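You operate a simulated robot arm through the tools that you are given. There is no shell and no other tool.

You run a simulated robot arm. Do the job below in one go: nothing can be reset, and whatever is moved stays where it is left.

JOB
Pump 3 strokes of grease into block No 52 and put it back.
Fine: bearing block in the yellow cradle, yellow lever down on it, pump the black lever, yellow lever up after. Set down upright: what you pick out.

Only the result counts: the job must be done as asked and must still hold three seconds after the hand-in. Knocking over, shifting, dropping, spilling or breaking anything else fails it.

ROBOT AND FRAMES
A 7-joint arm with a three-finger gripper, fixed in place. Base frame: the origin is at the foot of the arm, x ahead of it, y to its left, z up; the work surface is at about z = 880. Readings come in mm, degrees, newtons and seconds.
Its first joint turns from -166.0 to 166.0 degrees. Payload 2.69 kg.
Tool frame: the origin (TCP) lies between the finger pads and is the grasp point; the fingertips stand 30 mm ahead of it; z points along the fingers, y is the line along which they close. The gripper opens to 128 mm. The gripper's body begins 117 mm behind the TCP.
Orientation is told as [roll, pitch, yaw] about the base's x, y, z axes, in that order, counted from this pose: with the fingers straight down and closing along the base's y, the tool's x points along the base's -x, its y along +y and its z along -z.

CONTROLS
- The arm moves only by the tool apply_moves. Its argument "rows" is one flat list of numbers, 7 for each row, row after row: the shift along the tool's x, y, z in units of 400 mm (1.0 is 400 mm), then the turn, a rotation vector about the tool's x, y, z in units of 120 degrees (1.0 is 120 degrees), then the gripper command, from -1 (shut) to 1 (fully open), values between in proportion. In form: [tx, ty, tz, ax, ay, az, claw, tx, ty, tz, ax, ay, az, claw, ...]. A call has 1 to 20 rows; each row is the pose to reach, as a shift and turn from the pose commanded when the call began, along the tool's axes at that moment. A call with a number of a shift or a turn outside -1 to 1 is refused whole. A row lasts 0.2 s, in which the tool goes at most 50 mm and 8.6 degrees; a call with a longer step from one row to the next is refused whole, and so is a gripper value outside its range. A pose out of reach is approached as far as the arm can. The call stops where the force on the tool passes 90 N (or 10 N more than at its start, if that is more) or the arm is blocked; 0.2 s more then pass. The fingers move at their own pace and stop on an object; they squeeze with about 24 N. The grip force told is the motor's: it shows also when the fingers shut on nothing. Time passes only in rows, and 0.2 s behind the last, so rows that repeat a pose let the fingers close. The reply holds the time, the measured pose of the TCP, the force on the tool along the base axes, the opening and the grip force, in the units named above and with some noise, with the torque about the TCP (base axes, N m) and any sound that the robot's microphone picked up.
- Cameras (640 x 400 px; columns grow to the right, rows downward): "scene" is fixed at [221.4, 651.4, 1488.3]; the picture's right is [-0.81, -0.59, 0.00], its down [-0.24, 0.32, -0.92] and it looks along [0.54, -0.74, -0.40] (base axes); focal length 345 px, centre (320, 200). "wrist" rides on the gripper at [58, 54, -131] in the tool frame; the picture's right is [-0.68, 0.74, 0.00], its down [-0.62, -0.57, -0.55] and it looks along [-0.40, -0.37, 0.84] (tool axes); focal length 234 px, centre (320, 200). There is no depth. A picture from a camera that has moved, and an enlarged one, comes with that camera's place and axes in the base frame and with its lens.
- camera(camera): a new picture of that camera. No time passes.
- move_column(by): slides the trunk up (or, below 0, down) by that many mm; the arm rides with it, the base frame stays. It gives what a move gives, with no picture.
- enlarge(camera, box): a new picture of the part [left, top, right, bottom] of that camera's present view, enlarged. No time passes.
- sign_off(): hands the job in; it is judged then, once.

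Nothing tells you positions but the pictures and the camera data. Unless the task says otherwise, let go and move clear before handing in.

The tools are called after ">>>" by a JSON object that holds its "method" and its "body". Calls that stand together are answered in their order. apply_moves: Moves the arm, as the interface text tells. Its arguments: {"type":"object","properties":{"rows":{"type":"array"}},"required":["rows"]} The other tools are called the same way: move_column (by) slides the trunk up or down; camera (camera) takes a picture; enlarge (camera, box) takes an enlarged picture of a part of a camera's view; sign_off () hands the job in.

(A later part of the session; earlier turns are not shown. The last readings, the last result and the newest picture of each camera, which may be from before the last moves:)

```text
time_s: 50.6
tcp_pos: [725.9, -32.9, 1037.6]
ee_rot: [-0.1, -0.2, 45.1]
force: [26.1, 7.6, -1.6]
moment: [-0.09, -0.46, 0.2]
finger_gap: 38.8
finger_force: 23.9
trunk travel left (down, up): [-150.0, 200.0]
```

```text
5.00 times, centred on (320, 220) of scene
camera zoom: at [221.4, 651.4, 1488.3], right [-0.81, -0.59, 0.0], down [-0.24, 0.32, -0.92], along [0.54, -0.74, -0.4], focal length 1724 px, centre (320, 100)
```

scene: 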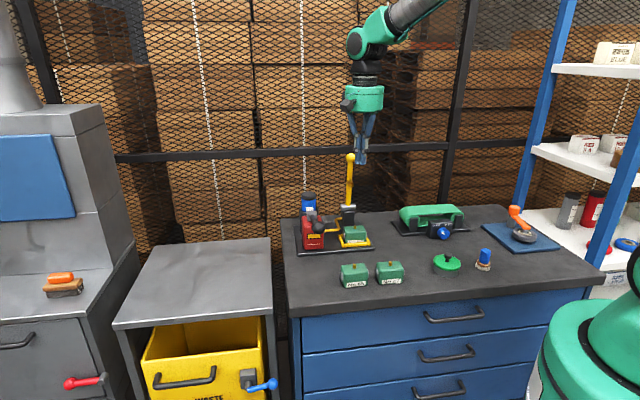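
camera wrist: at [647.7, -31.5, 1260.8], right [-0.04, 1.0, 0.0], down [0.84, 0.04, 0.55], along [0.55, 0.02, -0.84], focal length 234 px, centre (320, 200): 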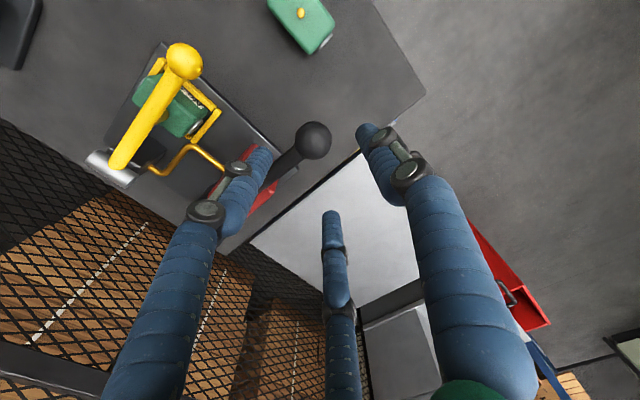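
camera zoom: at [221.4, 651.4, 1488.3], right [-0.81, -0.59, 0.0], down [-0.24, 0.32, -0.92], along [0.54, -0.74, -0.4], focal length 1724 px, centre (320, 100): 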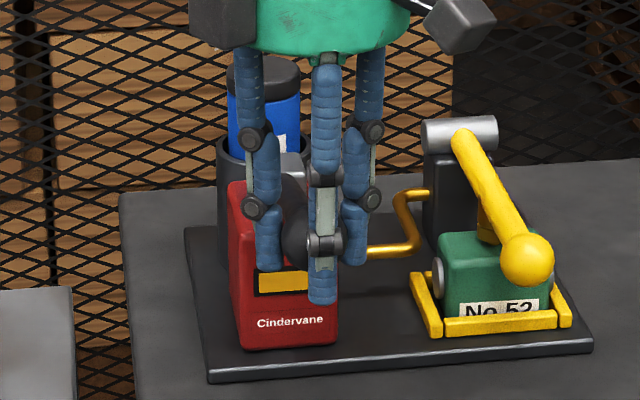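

The knob is gripped. I'll relieve the small side load and start moving it down gently along its arc.

>>> {"method": "apply_moves", "body": {"rows": [-0.004, -0.003, 0, 0, 0, 0, -1, -0.004, 0.0025, 0.0213, 0, 0, 0, -1, -0.004, 0.0068, 0.042, 0, 0, 0, -1, -0.004, 0.0068, 0.042, 0, 0, 0, -1]}}

>>> {"method": "enlarge", "body": {"camera": "scene", "box": [285, 180, 355, 260]}}

>>> {"method": "enlarge", "body": {"camera": "wrist", "box": [240, 90, 410, 260]}}

```text
time_s: 51.6
tcp_pos: [725.8, -32.5, 1019.1]
ee_rot: [0.0, -0.1, 45.0]
force: [28.9, -8.4, 2.4]
moment: [-0.37, -0.48, -0.13]
finger_gap: 37.7
finger_force: 23.6
trunk travel left (down, up): [-150.0, 200.0]
```

```text
5.00 times, centred on (320, 220) of scene
camera zoom: at [221.4, 651.4, 1488.3], right [-0.81, -0.59, 0.0], down [-0.24, 0.32, -0.92], along [0.54, -0.74, -0.4], focal length 1724 px, centre (320, 100)
```

zoom: 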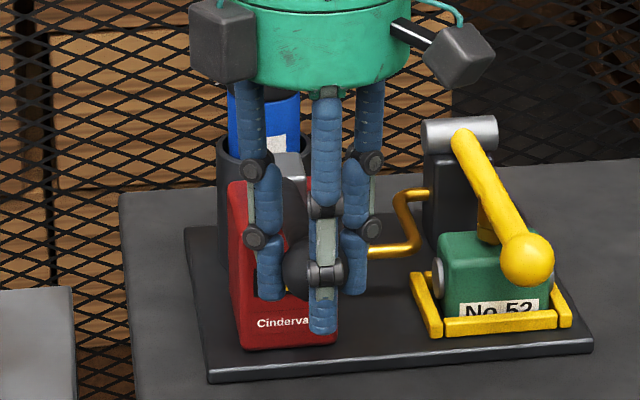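

```text
2.35 times, centred on (325, 175) of wrist
camera zoom: at [644.9, -34.6, 1151.0], right [-0.04, 1.0, 0.0], down [0.84, 0.04, 0.55], along [0.55, 0.02, -0.84], focal length 551 px, centre (308, 259)
```

zoom: 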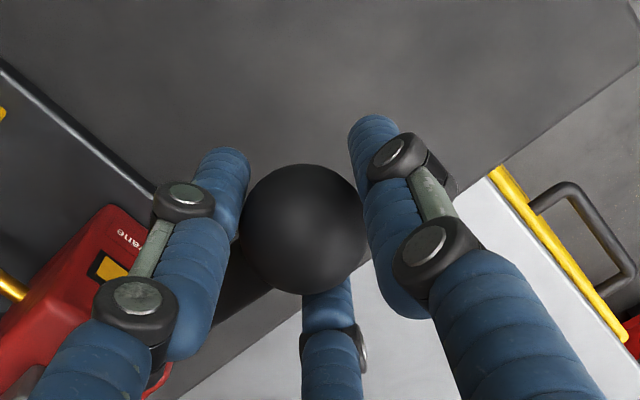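

The handle follows easily. I'll correct the arc a little toward the pump and continue down.

>>> {"method": "apply_moves", "body": {"rows": [-0.0025, -0.0075, 0, 0, 0, 0, -1, -0.0025, -0.005, 0.0177, 0, 0, 0, -1, -0.0025, -0.0028, 0.0353, 0, 0, 0, -1, -0.0025, -0.002, 0.053, 0, 0, 0, -1, -0.0025, -0.0013, 0.0705, 0, 0, 0, -1, -0.0025, -0.0013, 0.0705, 0, 0, 0, -1]}}

>>> {"method": "enlarge", "body": {"camera": "scene", "box": [285, 180, 355, 260]}}

```text
time_s: 53.0
tcp_pos: [725.0, -32.6, 992.1]
ee_rot: [0.1, -0.2, 45.0]
force: [13.3, -21.7, 8.9]
moment: [-0.52, -0.64, 0.03]
finger_gap: 36.1
finger_force: 44.8
trunk travel left (down, up): [-150.0, 200.0]
```

```text
5.00 times, centred on (320, 220) of scene
camera zoom: at [221.4, 651.4, 1488.3], right [-0.81, -0.59, 0.0], down [-0.24, 0.32, -0.92], along [0.54, -0.74, -0.4], focal length 1724 px, centre (320, 100)
```

zoom: 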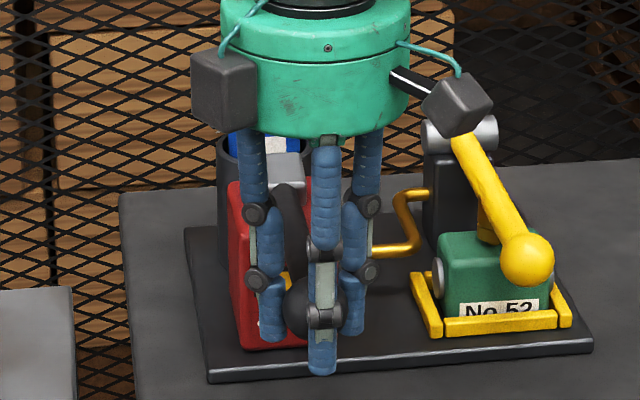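

Still following. I'll correct a bit more toward the pump and go further down to find the end of the stroke.

>>> {"method": "apply_moves", "body": {"rows": [0.001, -0.0075, 0, 0, 0, 0, -1, 0.001, -0.0082, 0.0177, 0, 0, 0, -1, 0.001, -0.009, 0.0353, 0, 0, 0, -1, 0.001, -0.009, 0.0353, 0, 0, 0, -1]}}

>>> {"method": "enlarge", "body": {"camera": "scene", "box": [285, 180, 355, 260]}}

>>> {"method": "enlarge", "body": {"camera": "wrist", "box": [200, 90, 410, 300]}}

```text
time_s: 54.0
tcp_pos: [727.6, -33.5, 978.3]
ee_rot: [0.1, 0.2, 45.1]
force: [1.7, 14.5, 5.2]
moment: [0.04, -0.29, -0.03]
finger_gap: 36.2
finger_force: 44.5
trunk travel left (down, up): [-150.0, 200.0]
```

```text
5.00 times, centred on (320, 220) of scene
camera zoom: at [221.4, 651.4, 1488.3], right [-0.81, -0.59, 0.0], down [-0.24, 0.32, -0.92], along [0.54, -0.74, -0.4], focal length 1724 px, centre (320, 100)
```

zoom: 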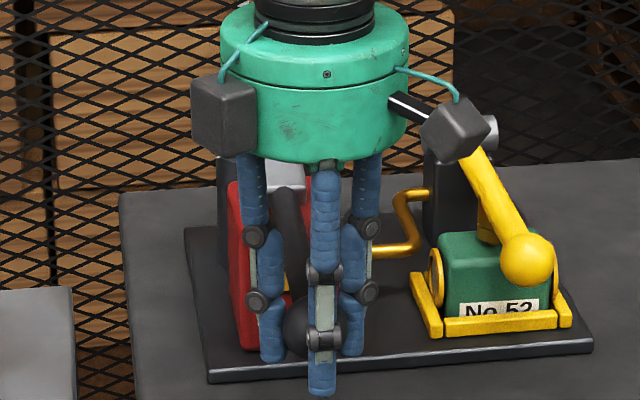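

```text
1.90 times, centred on (305, 195) of wrist
camera zoom: at [646.3, -35.7, 1109.4], right [-0.04, 1.0, 0.0], down [0.84, 0.04, 0.55], along [0.55, 0.02, -0.84], focal length 446 px, centre (349, 210)
```

zoom: 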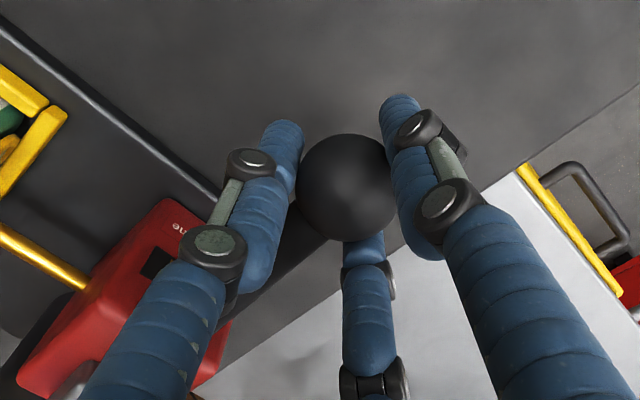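

Forces are now balanced. Continuing down.

>>> {"method": "apply_moves", "body": {"rows": [-0.002, -0.002, 0.0177, 0, 0, 0, -1, -0.002, -0.0047, 0.0353, 0, 0, 0, -1, -0.002, -0.0047, 0.0353, 0, 0, 0, -1]}}

>>> {"method": "apply_moves", "body": {"rows": [0, -0.0038, 0.0173, 0, 0, 0, -1, 0, -0.0075, 0.0345, 0, 0, 0, -1, 0, -0.0075, 0.0345, 0, 0, 0, -1]}}

>>> {"method": "enlarge", "body": {"camera": "scene", "box": [285, 180, 355, 260]}}

>>> {"method": "enlarge", "body": {"camera": "wrist", "box": [200, 90, 410, 300]}}

```text
time_s: 54.8
tcp_pos: [726.9, -33.9, 963.4]
ee_rot: [0.1, 0.1, 45.0]
force: [-7.2, 4.7, 3.7]
moment: [0.04, 0.03, 0.01]
finger_gap: 35.6
finger_force: 44.9
trunk travel left (down, up): [-150.0, 200.0]
```

```text
time_s: 55.6
tcp_pos: [728.2, -33.6, 951.2]
ee_rot: [0.0, -0.1, 45.1]
force: [-17.9, 17.0, 14.2]
moment: [0.09, 0.0, 0.01]
finger_gap: 38.2
finger_force: 45.0
trunk travel left (down, up): [-150.0, 200.0]
```

```text
5.00 times, centred on (320, 220) of scene
camera zoom: at [221.4, 651.4, 1488.3], right [-0.81, -0.59, 0.0], down [-0.24, 0.32, -0.92], along [0.54, -0.74, -0.4], focal length 1724 px, centre (320, 100)
```

zoom: 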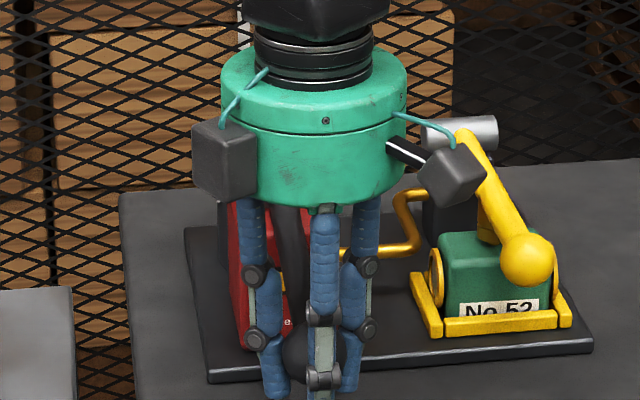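

```text
1.90 times, centred on (305, 195) of wrist
camera zoom: at [648.4, -37.8, 1082.4], right [-0.04, 1.0, 0.0], down [0.84, 0.04, 0.55], along [0.55, 0.02, -0.84], focal length 446 px, centre (349, 210)
```

zoom: 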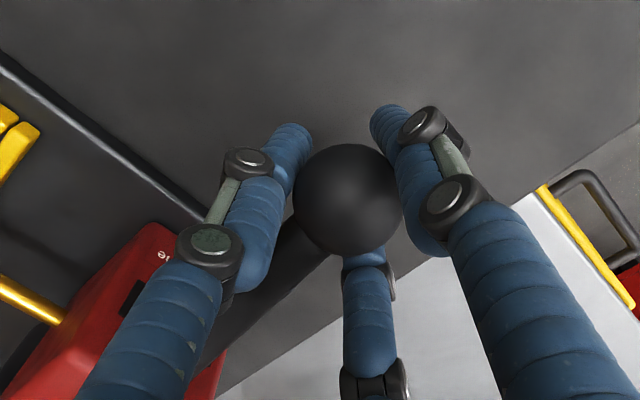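

The ball now sits a little higher in the grip and resistance rises, which suggests the lower stop. I'll push slightly further to confirm.

>>> {"method": "apply_moves", "body": {"rows": [0, 0.005, 0.005, 0, 0, 0, -1, 0, 0.005, 0.0125, 0, 0, 0, -1, 0, 0.005, 0.0125, 0, 0, 0, -1]}}

>>> {"method": "enlarge", "body": {"camera": "wrist", "box": [200, 90, 410, 300]}}

>>> {"method": "enlarge", "body": {"camera": "scene", "box": [285, 200, 355, 280]}}

```text
time_s: 56.4
tcp_pos: [727.1, -33.6, 945.3]
ee_rot: [0.1, 0.1, 45.0]
force: [-15.2, 9.5, -0.5]
moment: [0.12, 0.04, 0.03]
finger_gap: 35.8
finger_force: 45.7
trunk travel left (down, up): [-150.0, 200.0]
```

```text
1.90 times, centred on (305, 195) of wrist
camera zoom: at [647.6, -36.8, 1075.9], right [-0.04, 1.0, 0.0], down [0.84, 0.04, 0.55], along [0.55, 0.02, -0.84], focal length 446 px, centre (349, 210)
```

zoom: 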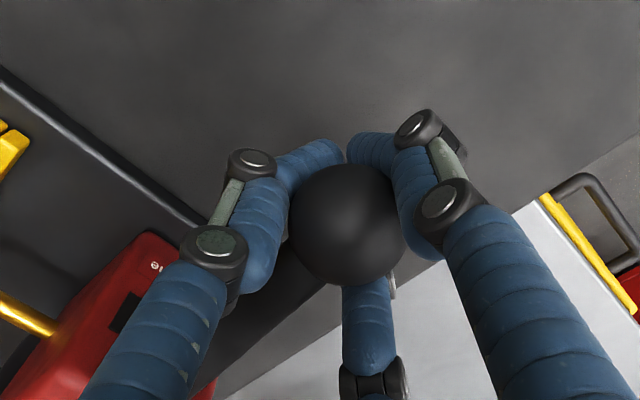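

```text
5.00 times, centred on (320, 240) of scene
camera zoom: at [221.4, 651.4, 1488.3], right [-0.81, -0.59, 0.0], down [-0.24, 0.32, -0.92], along [0.54, -0.74, -0.4], focal length 1724 px, centre (320, 0)
```

zoom: 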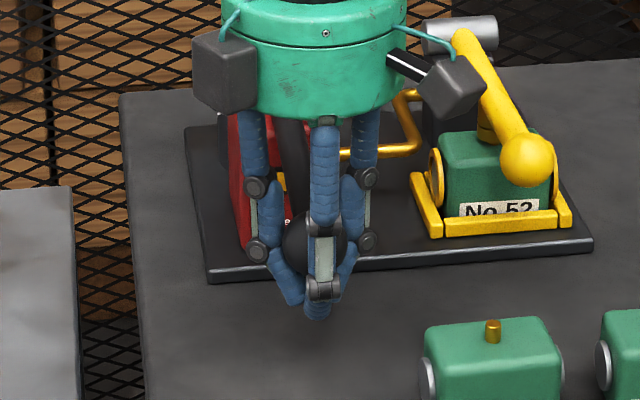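

The fingertips slipped under the ball, so the handle is at or near its lower stop. To confirm a full stroke, I'll open, rise and press the knob down from above with the three tips as a seat.

>>> {"method": "apply_moves", "body": {"rows": [0, 0, 0, 0, 0, 0, 0.1, 0, 0, 0, 0, 0, 0, 0.1, 0, 0, -0.06, 0, 0, 0, 0.1, 0, 0, -0.13, 0, 0, 0, 0.1, 0, 0, -0.2, 0, 0, 0, 0.1, 0, 0, -0.2, 0, 0, 0, -0.72, 0, 0, -0.2, 0, 0, 0, -0.72, 0, 0, -0.2, 0, 0, 0, -0.72]}}

>>> {"method": "enlarge", "body": {"camera": "wrist", "box": [200, 80, 410, 290]}}

>>> {"method": "enlarge", "body": {"camera": "scene", "box": [285, 180, 355, 260]}}

```text
time_s: 58.2
tcp_pos: [728.8, -34.3, 1025.1]
ee_rot: [0.0, -0.1, 45.0]
force: [-3.8, -10.8, -1.8]
moment: [0.2, 0.4, 0.0]
finger_gap: 36.1
finger_force: 44.9
trunk travel left (down, up): [-150.0, 200.0]
```

```text
1.90 times, centred on (305, 185) of wrist
camera zoom: at [648.6, -37.9, 1156.1], right [-0.04, 1.0, 0.0], down [0.84, 0.04, 0.55], along [0.55, 0.02, -0.84], focal length 446 px, centre (349, 229)
```

zoom: 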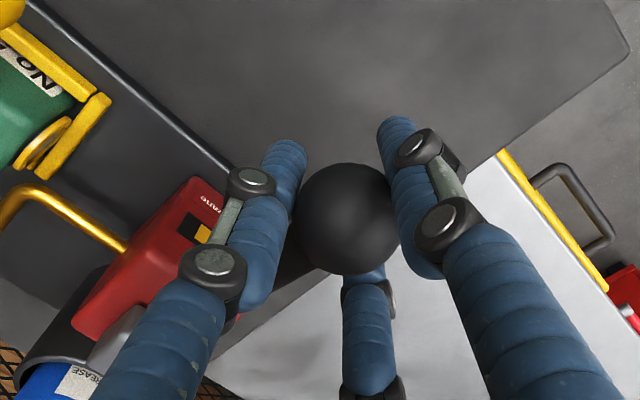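

```text
5.00 times, centred on (320, 220) of scene
camera zoom: at [221.4, 651.4, 1488.3], right [-0.81, -0.59, 0.0], down [-0.24, 0.32, -0.92], along [0.54, -0.74, -0.4], focal length 1724 px, centre (320, 100)
```

zoom: 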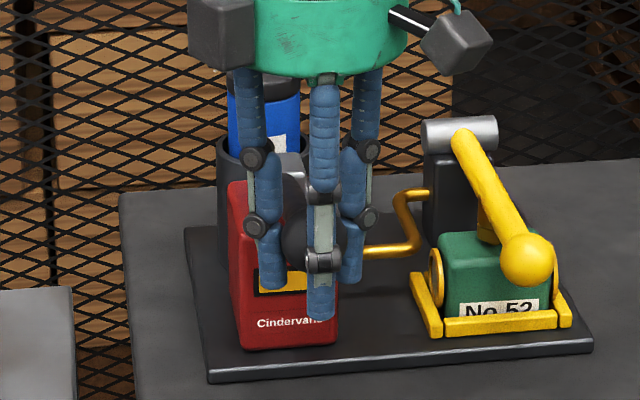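

The handle sprang back up by itself when I opened, so it has a spring return. I can't yet be sure that stroke reached the stop. I'll rise above the knob, form a three-tip seat and press straight down on it.

>>> {"method": "apply_moves", "body": {"rows": [0, 0, 0, 0, 0, 0, 0.1, 0, 0, 0, 0, 0, 0, 0.1, 0.01, 0.0073, -0.06, 0, 0, 0, 0.1, 0.01, 0.0073, -0.12, 0, 0, 0, 0.1, 0.01, 0.0073, -0.18, 0, 0, 0, 0.1, 0.01, 0.0073, -0.18, 0, 0, 0, -0.72, 0.01, 0.0073, -0.18, 0, 0, 0, -0.72, 0.01, 0.0073, -0.18, 0, 0, 0, -0.72]}}

>>> {"method": "enlarge", "body": {"camera": "wrist", "box": [200, 80, 410, 290]}}

>>> {"method": "enlarge", "body": {"camera": "scene", "box": [285, 180, 355, 260]}}

```text
time_s: 60.0
tcp_pos: [725.5, -34.7, 1095.4]
ee_rot: [-0.1, -0.1, 45.0]
force: [-0.6, 0.3, 0.9]
moment: [-0.01, 0.02, -0.01]
finger_gap: 17.7
finger_force: 0.1
trunk travel left (down, up): [-150.0, 200.0]
```

```text
1.90 times, centred on (305, 185) of wrist
camera zoom: at [644.7, -37.8, 1226.1], right [-0.04, 1.0, 0.0], down [0.84, 0.04, 0.55], along [0.55, 0.02, -0.84], focal length 446 px, centre (349, 229)
```

zoom: 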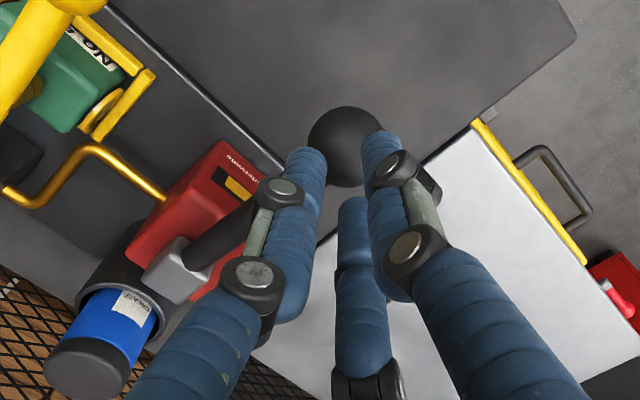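

```text
5.00 times, centred on (320, 220) of scene
camera zoom: at [221.4, 651.4, 1488.3], right [-0.81, -0.59, 0.0], down [-0.24, 0.32, -0.92], along [0.54, -0.74, -0.4], focal length 1724 px, centre (320, 100)
```

zoom: 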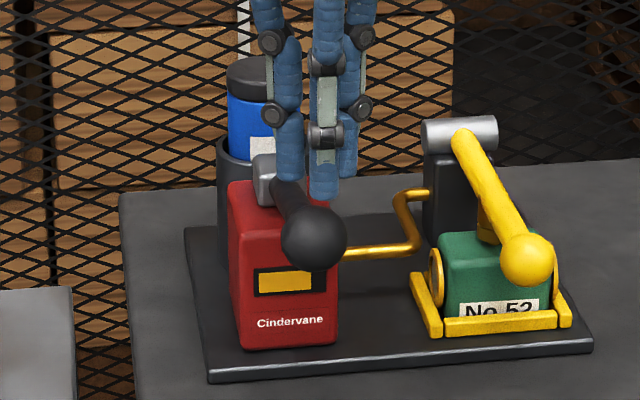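

The bearing disc on block 52 seems to have turned golden since the stroke. I'll look closely at it and at the pump's window for any stroke indication.

>>> {"method": "enlarge", "body": {"camera": "scene", "box": [360, 215, 400, 250]}}

>>> {"method": "enlarge", "body": {"camera": "scene", "box": [326, 215, 376, 255]}}

>>> {"method": "enlarge", "body": {"camera": "scene", "box": [296, 205, 336, 255]}}

>>> {"method": "enlarge", "body": {"camera": "wrist", "box": [200, 80, 300, 160]}}

```text
11.43 times, centred on (380, 232) of scene
camera zoom: at [221.4, 651.4, 1488.3], right [-0.81, -0.59, 0.0], down [-0.24, 0.32, -0.92], along [0.54, -0.74, -0.4], focal length 3940 px, centre (-366, -171)
```

zoom: 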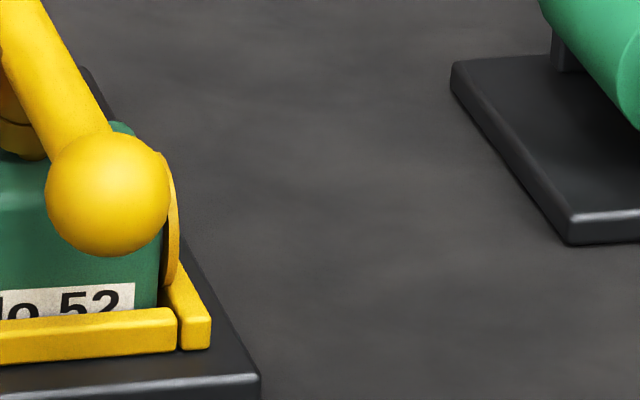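

```text
10.00 times, centred on (351, 235) of scene
camera zoom: at [221.4, 651.4, 1488.3], right [-0.81, -0.59, 0.0], down [-0.24, 0.32, -0.92], along [0.54, -0.74, -0.4], focal length 3447 px, centre (10, -150)
```

zoom: 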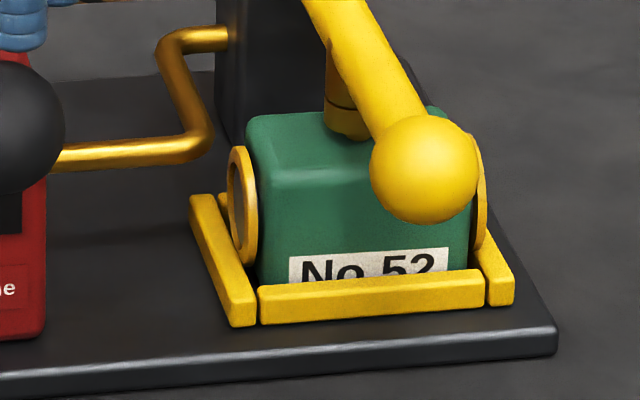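

```text
8.00 times, centred on (316, 230) of scene
camera zoom: at [221.4, 651.4, 1488.3], right [-0.81, -0.59, 0.0], down [-0.24, 0.32, -0.92], along [0.54, -0.74, -0.4], focal length 2758 px, centre (352, -40)
```

zoom: 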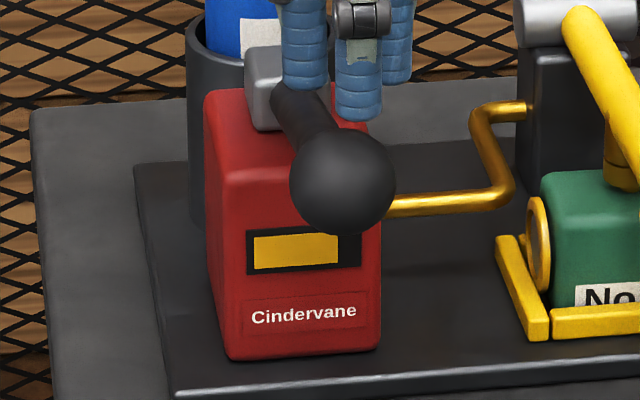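

```text
5.00 times, centred on (250, 120) of wrist
camera zoom: at [644.7, -37.8, 1226.1], right [-0.04, 1.0, 0.0], down [0.84, 0.04, 0.55], along [0.55, 0.02, -0.84], focal length 1171 px, centre (670, 600)
```

zoom: 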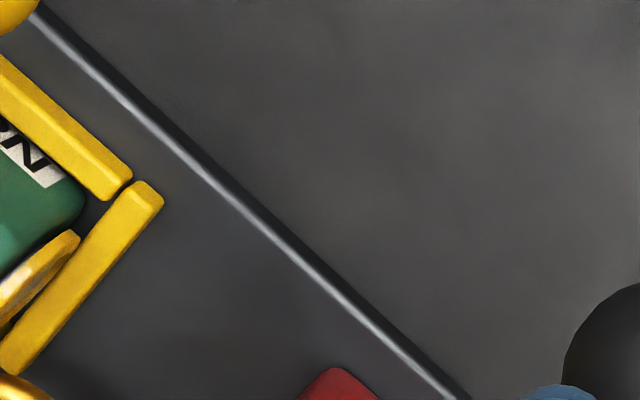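

A grease ring has appeared at the bearing, and the pump's yellow gauge has dropped to about 85%, so the first stroke delivered grease. Each stroke can be checked on that gauge. Stroke 2: press the knob down with the three-tip seat.

>>> {"method": "apply_moves", "body": {"rows": [0, 0, 0.02, 0, 0, 0, -0.72, 0, 0, 0.04, 0, 0, 0, -0.72, 0, 0.002, 0.06, 0, 0, 0, -0.72, 0, 0.004, 0.08, 0, 0, 0, -0.72, 0, 0.005, 0.1, 0, 0, 0, -0.72, 0, 0.006, 0.12, 0, 0, 0, -0.72, 0, 0.006, 0.14, 0, 0, 0, -0.72, 0, 0.006, 0.16, 0, 0, 0, -0.72, 0, 0.005, 0.18, 0, 0, 0, -0.72, 0, 0.004, 0.2, 0, 0, 0, -0.72, 0, 0.002, 0.22, 0, 0, 0, -0.72, 0, 0.0, 0.2325, 0, 0, 0, -0.72]}}

>>> {"method": "enlarge", "body": {"camera": "wrist", "box": [200, 80, 410, 290]}}

>>> {"method": "enlarge", "body": {"camera": "scene", "box": [285, 190, 355, 270]}}

```text
time_s: 62.6
tcp_pos: [721.9, -34.4, 1004.3]
ee_rot: [0.1, 0.0, 45.1]
force: [1.4, 2.4, 6.3]
moment: [0.06, -0.08, 0.02]
finger_gap: 18.8
finger_force: 0.3
trunk travel left (down, up): [-150.0, 200.0]
```

```text
1.90 times, centred on (305, 185) of wrist
camera zoom: at [643.0, -38.1, 1135.7], right [-0.04, 1.0, 0.0], down [0.84, 0.04, 0.55], along [0.55, 0.02, -0.84], focal length 446 px, centre (349, 229)
```

zoom: 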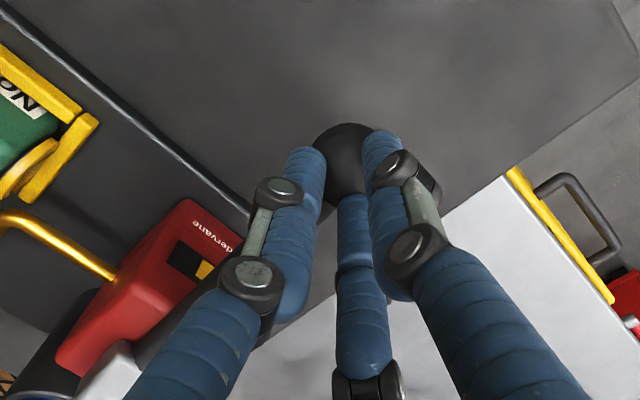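

```text
5.00 times, centred on (320, 230) of scene
camera zoom: at [221.4, 651.4, 1488.3], right [-0.81, -0.59, 0.0], down [-0.24, 0.32, -0.92], along [0.54, -0.74, -0.4], focal length 1724 px, centre (320, 50)
```

zoom: 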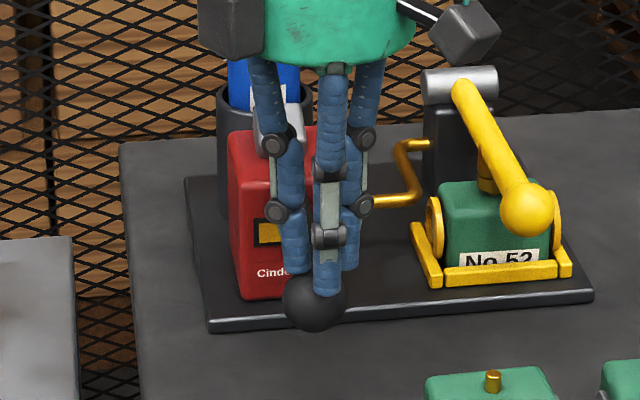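

The seat works and there's only 6 N of spring resistance, so no hard stop yet. I'll continue down in small steps.

>>> {"method": "apply_moves", "body": {"rows": [0, -0.002, 0.01, 0, 0, 0, -0.72, 0, -0.004, 0.02, 0, 0, 0, -0.72, 0, -0.004, 0.02, 0, 0, 0, -0.72]}}

>>> {"method": "apply_moves", "body": {"rows": [0, -0.002, 0.01, 0, 0, 0, -0.72, 0, -0.004, 0.02, 0, 0, 0, -0.72, 0, -0.004, 0.02, 0, 0, 0, -0.72]}}

>>> {"method": "enlarge", "body": {"camera": "scene", "box": [285, 190, 355, 270]}}

```text
time_s: 63.4
tcp_pos: [724.3, -34.3, 998.8]
ee_rot: [-0.2, -0.1, 45.1]
force: [10.8, 7.6, 20.3]
moment: [0.25, -0.46, 0.04]
finger_gap: 27.1
finger_force: 4.8
trunk travel left (down, up): [-150.0, 200.0]
```

```text
time_s: 64.3
tcp_pos: [727.0, -36.4, 1000.4]
ee_rot: [-0.6, -0.5, 45.1]
force: [-26.9, 7.0, 56.2]
moment: [0.37, 0.81, 0.01]
finger_gap: 6.0
finger_force: 33.9
trunk travel left (down, up): [-150.0, 200.0]
stopped in row 3: the force on the tool passed its limit at 98 N (the readings are from after the stop); the commanded pose is now the measured one
```

```text
5.00 times, centred on (320, 230) of scene
camera zoom: at [221.4, 651.4, 1488.3], right [-0.81, -0.59, 0.0], down [-0.24, 0.32, -0.92], along [0.54, -0.74, -0.4], focal length 1724 px, centre (320, 50)
```

zoom: 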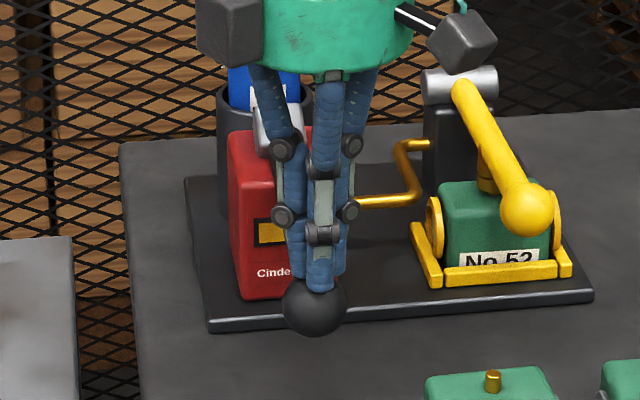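

Hard stop confirmed at the same depth the first stroke reached. Now I raise to let the handle spring back, then read the gauge.

>>> {"method": "apply_moves", "body": {"rows": [0, 0, -0.03, 0, 0, 0, -0.72, 0, 0, -0.08, 0, 0, 0, -0.72, 0.003, 0.004, -0.14, 0, 0, 0, -0.72, 0.006, 0.008, -0.2, 0, 0, 0, -0.72, 0.006, 0.008, -0.26, 0, 0, 0, -0.72, 0.006, 0.008, -0.26, 0, 0, 0, -0.72]}}

>>> {"method": "enlarge", "body": {"camera": "scene", "box": [296, 205, 336, 255]}}

>>> {"method": "enlarge", "body": {"camera": "scene", "box": [326, 215, 376, 255]}}

>>> {"method": "camera", "body": {"camera": "wrist"}}

```text
time_s: 65.7
tcp_pos: [723.9, -34.7, 1097.3]
ee_rot: [-0.2, -0.2, 45.1]
force: [0.0, -0.6, 0.3]
moment: [-0.02, -0.02, -0.02]
finger_gap: 17.8
finger_force: 0.0
trunk travel left (down, up): [-150.0, 200.0]
```

```text
8.00 times, centred on (316, 230) of scene
camera zoom: at [221.4, 651.4, 1488.3], right [-0.81, -0.59, 0.0], down [-0.24, 0.32, -0.92], along [0.54, -0.74, -0.4], focal length 2758 px, centre (352, -40)
```

zoom: 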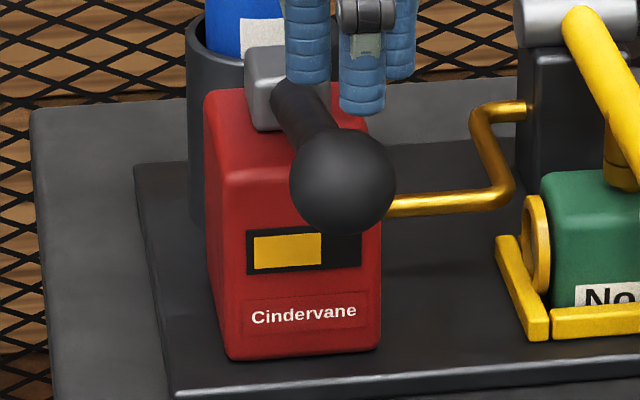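

```text
10.00 times, centred on (351, 235) of scene
camera zoom: at [221.4, 651.4, 1488.3], right [-0.81, -0.59, 0.0], down [-0.24, 0.32, -0.92], along [0.54, -0.74, -0.4], focal length 3447 px, centre (10, -150)
```

zoom: 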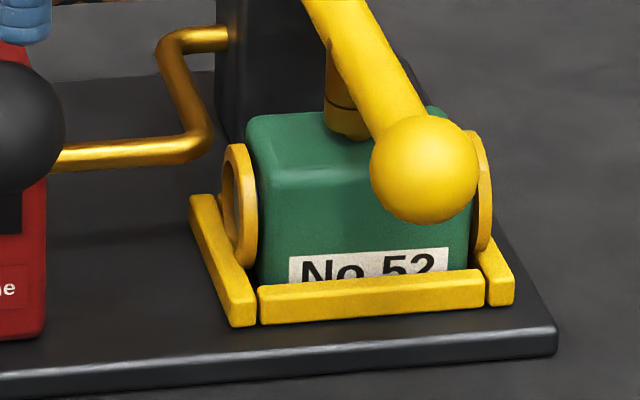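

```text
taken
camera wrist: at [643.0, -38.5, 1227.8], right [-0.04, 1.0, 0.0], down [0.83, 0.04, 0.55], along [0.55, 0.02, -0.83], focal length 234 px, centre (320, 200)
```

wrist: 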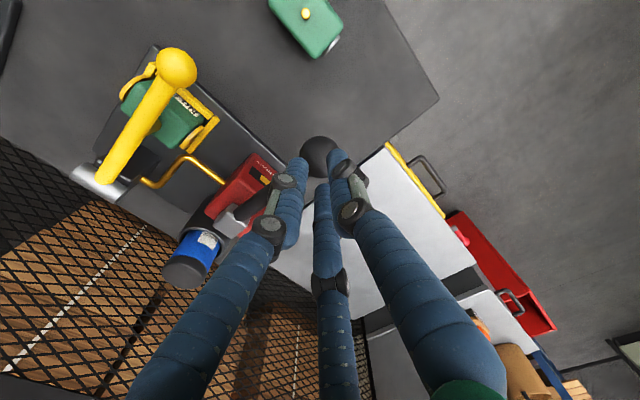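

The gauge fell by equal amounts both times (one sixth of the bar per stroke), so exactly two strokes are in. Now the third and last stroke.

>>> {"method": "apply_moves", "body": {"rows": [0, 0, 0.02, 0, 0, 0, -0.72, 0, 0, 0.04, 0, 0, 0, -0.72, 0, 0.002, 0.06, 0, 0, 0, -0.72, 0, 0.004, 0.08, 0, 0, 0, -0.72, 0, 0.005, 0.1, 0, 0, 0, -0.72, 0, 0.006, 0.12, 0, 0, 0, -0.72, 0, 0.006, 0.14, 0, 0, 0, -0.72, 0, 0.006, 0.16, 0, 0, 0, -0.72, 0, 0.005, 0.18, 0, 0, 0, -0.72, 0, 0.004, 0.2, 0, 0, 0, -0.72, 0, 0.002, 0.22, 0, 0, 0, -0.72, 0, 0.0, 0.235, 0, 0, 0, -0.72]}}

>>> {"method": "apply_moves", "body": {"rows": [0, -0.002, 0.005, 0, 0, 0, -0.72, 0, -0.003, 0.0125, 0, 0, 0, -0.72, 0, -0.003, 0.0125, 0, 0, 0, -0.72]}}

>>> {"method": "enlarge", "body": {"camera": "scene", "box": [285, 190, 355, 270]}}

```text
time_s: 68.3
tcp_pos: [724.0, -36.0, 1003.6]
ee_rot: [-0.4, -0.1, 45.1]
force: [1.9, 1.4, 5.8]
moment: [0.06, -0.09, 0.03]
finger_gap: 19.0
finger_force: 0.2
trunk travel left (down, up): [-150.0, 200.0]
```

```text
time_s: 69.1
tcp_pos: [723.9, -36.6, 1000.2]
ee_rot: [-0.3, -0.4, 45.2]
force: [-3.1, 8.0, 29.2]
moment: [0.48, 0.03, -0.23]
finger_gap: 21.2
finger_force: 1.0
trunk travel left (down, up): [-150.0, 200.0]
```

```text
5.00 times, centred on (320, 230) of scene
camera zoom: at [221.4, 651.4, 1488.3], right [-0.81, -0.59, 0.0], down [-0.24, 0.32, -0.92], along [0.54, -0.74, -0.4], focal length 1724 px, centre (320, 50)
```

zoom: 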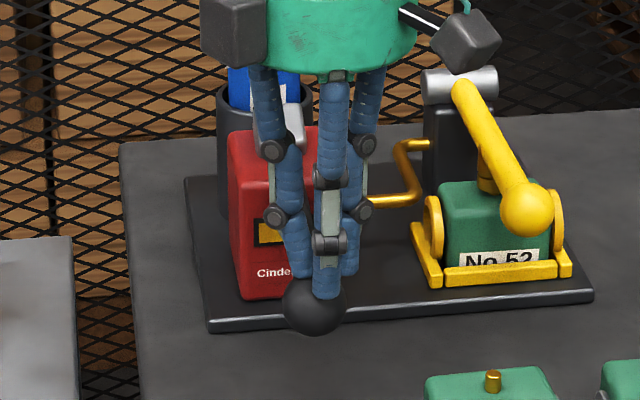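

The stop is reached at 29 N. I'll raise straight up to let the handle return, and read the gauge again.

>>> {"method": "apply_moves", "body": {"rows": [0, 0, -0.03, 0, 0, 0, -0.72, 0, 0.002, -0.08, 0, 0, 0, -0.72, 0, 0.003, -0.14, 0, 0, 0, -0.72, 0, 0.003, -0.2, 0, 0, 0, -0.72, 0, 0.003, -0.27, 0, 0, 0, -0.72, 0, 0.003, -0.33, 0, 0, 0, -0.72, 0, 0.003, -0.33, 0, 0, 0, -0.72]}}

>>> {"method": "enlarge", "body": {"camera": "scene", "box": [296, 205, 336, 255]}}

>>> {"method": "enlarge", "body": {"camera": "scene", "box": [326, 200, 376, 255]}}

```text
time_s: 70.7
tcp_pos: [722.8, -39.7, 1130.4]
ee_rot: [-0.2, -0.2, 45.1]
force: [-0.5, 0.1, 0.3]
moment: [-0.02, -0.02, 0.0]
finger_gap: 18.1
finger_force: 0.1
trunk travel left (down, up): [-150.0, 200.0]
```

```text
8.00 times, centred on (316, 230) of scene
camera zoom: at [221.4, 651.4, 1488.3], right [-0.81, -0.59, 0.0], down [-0.24, 0.32, -0.92], along [0.54, -0.74, -0.4], focal length 2758 px, centre (352, -40)
```

zoom: 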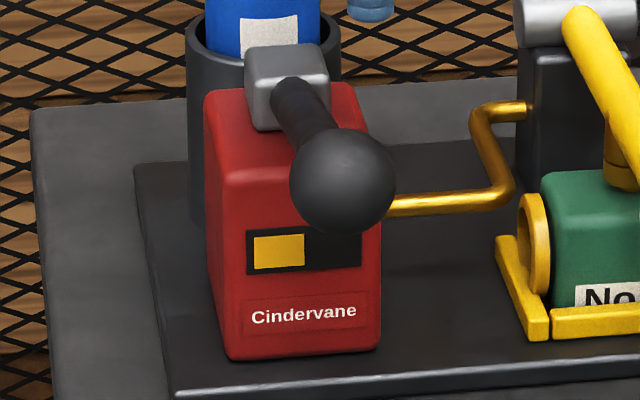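

```text
7.27 times, centred on (351, 228) of scene
camera zoom: at [221.4, 651.4, 1488.3], right [-0.81, -0.59, 0.0], down [-0.24, 0.32, -0.92], along [0.54, -0.74, -0.4], focal length 2507 px, centre (94, 0)
```

zoom: 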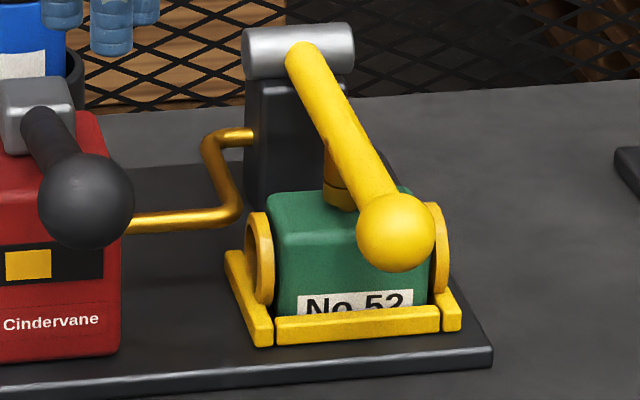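

Three strokes are confirmed: the gauge dropped by three equal steps from full. Next I raise the yellow lever. I move above its ball, with two fingers set to straddle its rod.

>>> {"method": "apply_moves", "body": {"rows": [0.0838, -0.035, 0, 0, 0, 0, -0.72, 0.1675, -0.07, 0, 0, 0, 0, -0.2, 0.2513, -0.105, 0, 0, 0, 0, 0.1, 0.335, -0.14, 0, 0, 0, 0, 0.1, 0.335, -0.14, 0, 0, 0, 0, 0.1]}}

>>> {"method": "camera", "body": {"camera": "wrist"}}

>>> {"method": "enlarge", "body": {"camera": "wrist", "box": [220, 60, 420, 240]}}

```text
time_s: 71.9
tcp_pos: [668.6, -168.9, 1130.4]
ee_rot: [-0.2, -0.1, 45.1]
force: [-0.6, -0.9, -0.8]
moment: [0.06, -0.03, 0.01]
finger_gap: 70.1
finger_force: 0.1
trunk travel left (down, up): [-150.0, 200.0]
```

```text
taken
camera wrist: at [588.4, -172.5, 1260.1], right [-0.04, 1.0, 0.0], down [0.83, 0.04, 0.55], along [0.55, 0.02, -0.83], focal length 234 px, centre (320, 200)
```

wrist: 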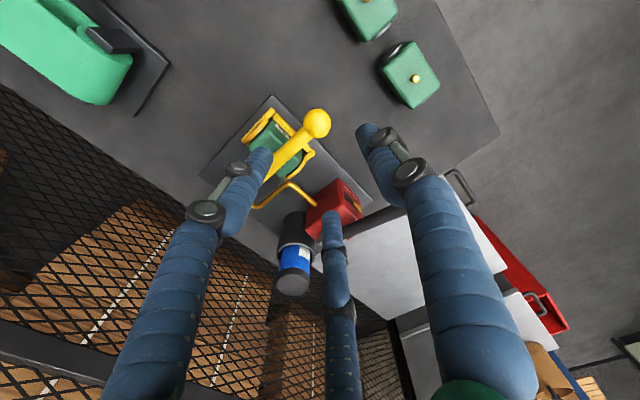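

```text
2.22 times, centred on (320, 150) of wrist
camera zoom: at [588.4, -172.5, 1260.1], right [-0.04, 1.0, 0.0], down [0.83, 0.04, 0.55], along [0.55, 0.02, -0.83], focal length 520 px, centre (320, 311)
```

zoom: 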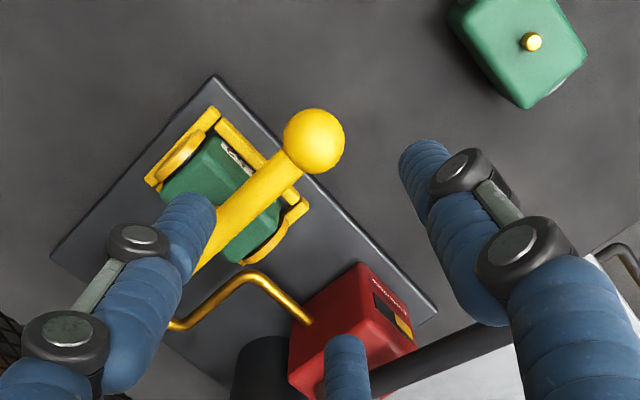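

I'll correct a few millimetres and lower partway, then check the ball again.

>>> {"method": "apply_moves", "body": {"rows": [0.0113, 0, 0.08, 0, 0, 0, 0.1, 0.0113, 0, 0.17, 0, 0, 0, 0.1, 0.0113, 0, 0.26, 0, 0, 0, 0.1, 0.0113, 0, 0.26, 0, 0, 0, 0.1]}}

>>> {"method": "enlarge", "body": {"camera": "wrist", "box": [220, 60, 420, 240]}}

>>> {"method": "enlarge", "body": {"camera": "scene", "box": [320, 170, 400, 260]}}

```text
time_s: 72.9
tcp_pos: [665.5, -175.0, 1024.7]
ee_rot: [-0.2, -0.2, 45.1]
force: [-0.5, -0.5, 0.3]
moment: [0.0, 0.03, -0.01]
finger_gap: 70.3
finger_force: 0.1
trunk travel left (down, up): [-150.0, 200.0]
```

```text
2.22 times, centred on (320, 150) of wrist
camera zoom: at [585.9, -177.7, 1155.7], right [-0.04, 1.0, 0.0], down [0.83, 0.04, 0.55], along [0.55, 0.02, -0.83], focal length 520 px, centre (320, 311)
```

zoom: 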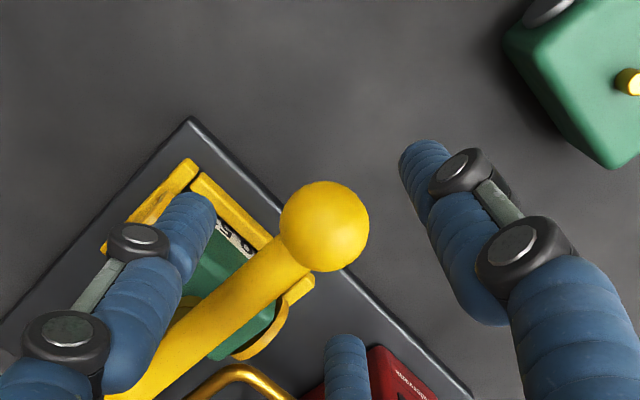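

```text
4.44 times, centred on (360, 215) of scene
camera zoom: at [221.4, 651.4, 1488.3], right [-0.81, -0.59, 0.0], down [-0.24, 0.32, -0.92], along [0.54, -0.74, -0.4], focal length 1532 px, centre (142, 133)
```

zoom: 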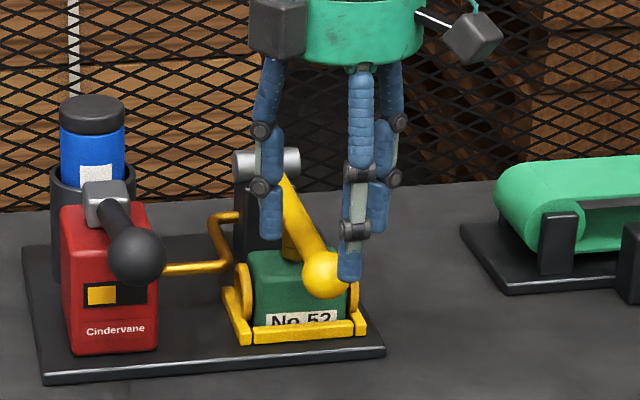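

The ball is centred. I'll lower to its equator and grip it.

>>> {"method": "apply_moves", "body": {"rows": [0, 0.0035, 0.06, 0, 0, 0, 0.1, 0, 0.0035, 0.115, 0, 0, 0, 0.1, 0, 0.0035, 0.115, 0, 0, 0, 0.1]}}

>>> {"method": "apply_moves", "body": {"rows": [0, 0, 0, 0, 0, 0, -0.2, 0, 0, 0, 0, 0, 0, -0.4, 0, 0, 0, 0, 0, 0, -0.7, 0, 0, 0, 0, 0, 0, -0.7]}}

>>> {"method": "enlarge", "body": {"camera": "wrist", "box": [220, 80, 420, 260]}}

>>> {"method": "enlarge", "body": {"camera": "scene", "box": [320, 180, 390, 260]}}

```text
time_s: 73.7
tcp_pos: [664.3, -175.3, 981.1]
ee_rot: [-0.2, -0.1, 45.0]
force: [0.2, -0.8, -0.4]
moment: [0.02, 0.02, 0.0]
finger_gap: 70.4
finger_force: 0.1
trunk travel left (down, up): [-150.0, 200.0]
```

```text
time_s: 74.7
tcp_pos: [668.4, -175.3, 981.3]
ee_rot: [-0.4, -0.4, 45.0]
force: [27.8, 13.0, 0.7]
moment: [0.07, -0.6, -0.17]
finger_gap: 34.0
finger_force: 44.7
trunk travel left (down, up): [-150.0, 200.0]
```

```text
2.22 times, centred on (320, 170) of wrist
camera zoom: at [586.8, -177.6, 1112.6], right [-0.04, 1.0, 0.0], down [0.83, 0.04, 0.56], along [0.56, 0.02, -0.83], focal length 520 px, centre (320, 267)
```

zoom: 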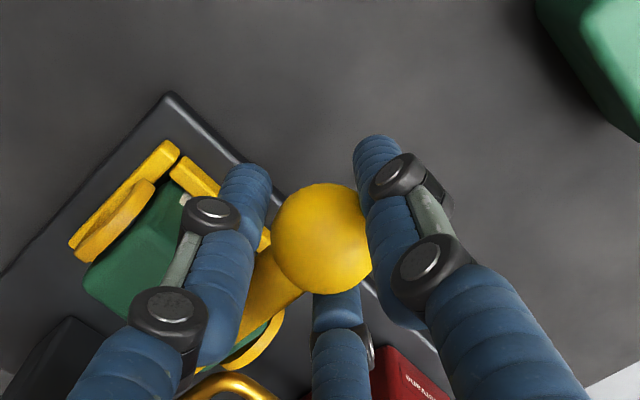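

```text
5.00 times, centred on (355, 220) of scene
camera zoom: at [221.4, 651.4, 1488.3], right [-0.81, -0.59, 0.0], down [-0.24, 0.32, -0.92], along [0.54, -0.74, -0.4], focal length 1724 px, centre (145, 100)
```

zoom: 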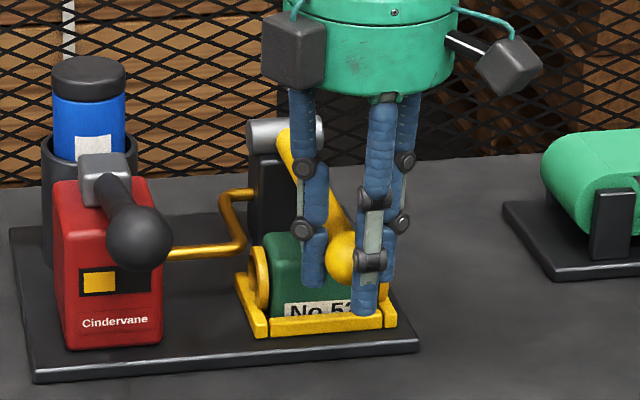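

Good grip on the lever ball. I'll relieve the side load and begin lifting along its arc.

>>> {"method": "apply_moves", "body": {"rows": [-0.005, -0.0025, 0, 0, 0, 0, -0.7, -0.005, -0.0013, -0.016, 0, 0, 0, -0.7, -0.005, -0.0013, -0.0325, 0, 0, 0, -0.7, -0.005, -0.002, -0.05, 0, 0, 0, -0.7, -0.005, -0.0028, -0.0695, 0, 0, 0, -0.7, -0.005, -0.0078, -0.106, 0, 0, 0, -0.7, -0.005, -0.0078, -0.106, 0, 0, 0, -0.7]}}

>>> {"method": "enlarge", "body": {"camera": "wrist", "box": [220, 80, 420, 260]}}

>>> {"method": "enlarge", "body": {"camera": "scene", "box": [310, 160, 390, 260]}}

```text
time_s: 76.3
tcp_pos: [670.8, -175.5, 1020.9]
ee_rot: [-0.1, -0.2, 45.2]
force: [40.1, -8.8, -10.5]
moment: [0.24, 0.01, -0.17]
finger_gap: 32.1
finger_force: 44.5
trunk travel left (down, up): [-150.0, 200.0]
```

```text
2.22 times, centred on (320, 170) of wrist
camera zoom: at [590.3, -178.8, 1152.3], right [-0.04, 1.0, 0.0], down [0.83, 0.04, 0.55], along [0.55, 0.02, -0.83], focal length 520 px, centre (320, 267)
```

zoom: 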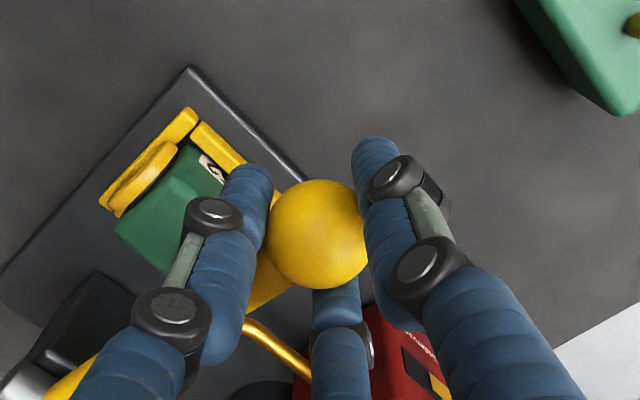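

```text
4.00 times, centred on (350, 210) of scene
camera zoom: at [221.4, 651.4, 1488.3], right [-0.81, -0.59, 0.0], down [-0.24, 0.32, -0.92], along [0.54, -0.74, -0.4], focal length 1379 px, centre (200, 160)
```

zoom: 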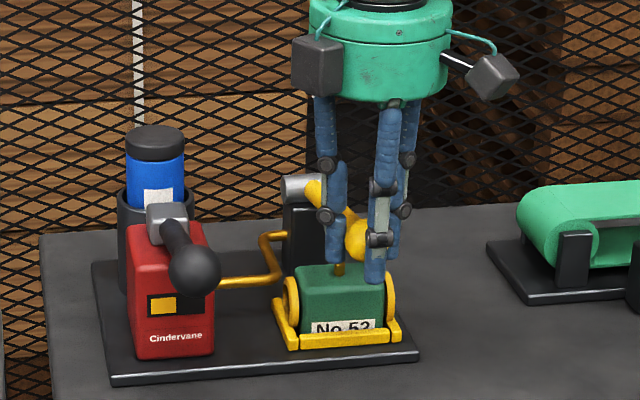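

The lever lifts cleanly off the nipple and the block stays put. I'll continue along the arc with a slight correction.

>>> {"method": "apply_moves", "body": {"rows": [-0.004, -0.01, 0, 0, 0, 0, -0.7, -0.004, -0.018, -0.0363, 0, 0, 0, -0.7, -0.004, -0.029, -0.0715, 0, 0, 0, -0.7, -0.004, -0.0433, -0.1055, 0, 0, 0, -0.7, -0.004, -0.0603, -0.1385, 0, 0, 0, -0.7, -0.004, -0.0603, -0.1385, 0, 0, 0, -0.7]}}

>>> {"method": "enlarge", "body": {"camera": "wrist", "box": [220, 80, 420, 260]}}

>>> {"method": "enlarge", "body": {"camera": "scene", "box": [310, 140, 390, 260]}}

```text
time_s: 77.7
tcp_pos: [684.5, -190.8, 1080.4]
ee_rot: [-0.2, 0.0, 45.1]
force: [-0.8, 20.2, 5.1]
moment: [0.67, 0.49, -0.1]
finger_gap: 32.2
finger_force: 44.8
trunk travel left (down, up): [-150.0, 200.0]
```

```text
2.22 times, centred on (320, 170) of wrist
camera zoom: at [605.0, -193.2, 1210.2], right [-0.04, 1.0, 0.0], down [0.83, 0.04, 0.55], along [0.55, 0.02, -0.83], focal length 520 px, centre (320, 267)
```

zoom: 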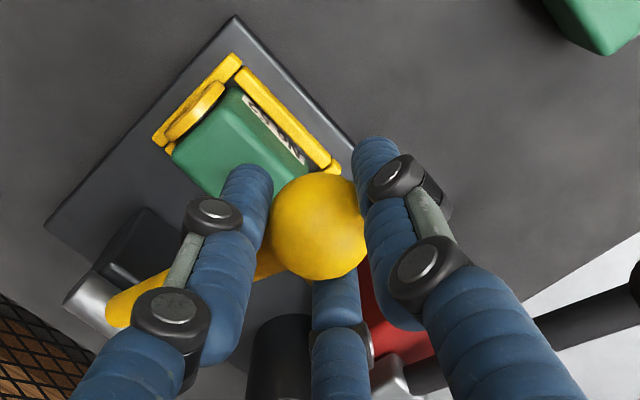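

```text
3.33 times, centred on (350, 200) of scene
camera zoom: at [221.4, 651.4, 1488.3], right [-0.81, -0.59, 0.0], down [-0.24, 0.32, -0.92], along [0.54, -0.74, -0.4], focal length 1149 px, centre (220, 200)
```

zoom: 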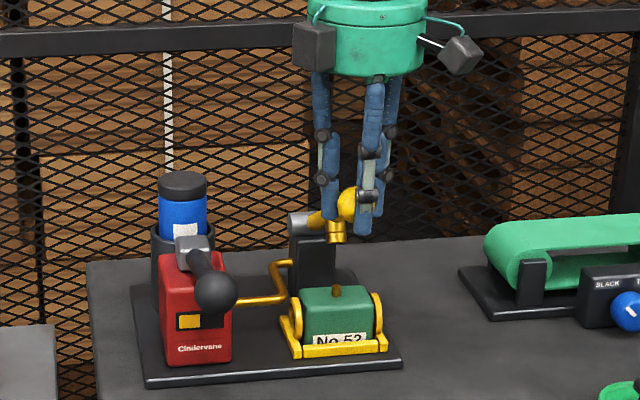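

Lifting well. Continuing to about 30° from vertical.

>>> {"method": "apply_moves", "body": {"rows": [-0.002, -0.016, -0.031, 0, 0, 0, -0.7, -0.002, -0.0388, -0.0605, 0, 0, 0, -0.7, -0.002, -0.0635, -0.0878, 0, 0, 0, -0.7, -0.002, -0.0908, -0.1125, 0, 0, 0, -0.7, -0.002, -0.1203, -0.1353, 0, 0, 0, -0.7, -0.002, -0.1515, -0.155, 0, 0, 0, -0.7, -0.002, -0.1515, -0.155, 0, 0, 0, -0.7]}}

>>> {"method": "enlarge", "body": {"camera": "wrist", "box": [220, 80, 420, 260]}}

>>> {"method": "enlarge", "body": {"camera": "scene", "box": [310, 120, 390, 260]}}

```text
time_s: 79.3
tcp_pos: [729.6, -234.4, 1140.2]
ee_rot: [-0.3, -0.3, 45.1]
force: [-7.7, 7.5, 10.7]
moment: [0.32, 0.51, 0.03]
finger_gap: 32.2
finger_force: 45.1
trunk travel left (down, up): [-150.0, 200.0]
```

```text
2.22 times, centred on (320, 170) of wrist
camera zoom: at [648.7, -236.9, 1270.9], right [-0.04, 1.0, 0.0], down [0.83, 0.04, 0.55], along [0.55, 0.02, -0.83], focal length 520 px, centre (320, 267)
```

zoom: 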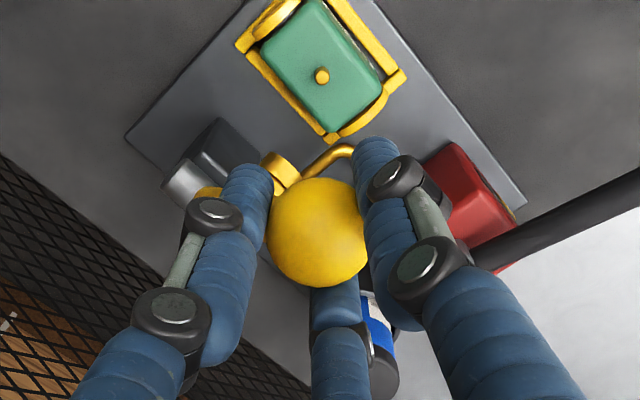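

```text
2.86 times, centred on (350, 190) of scene
camera zoom: at [221.4, 651.4, 1488.3], right [-0.81, -0.59, 0.0], down [-0.24, 0.32, -0.92], along [0.54, -0.74, -0.4], focal length 985 px, centre (234, 229)
```

zoom: 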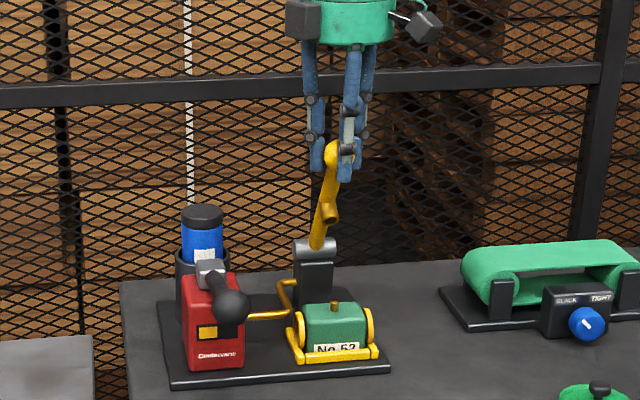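

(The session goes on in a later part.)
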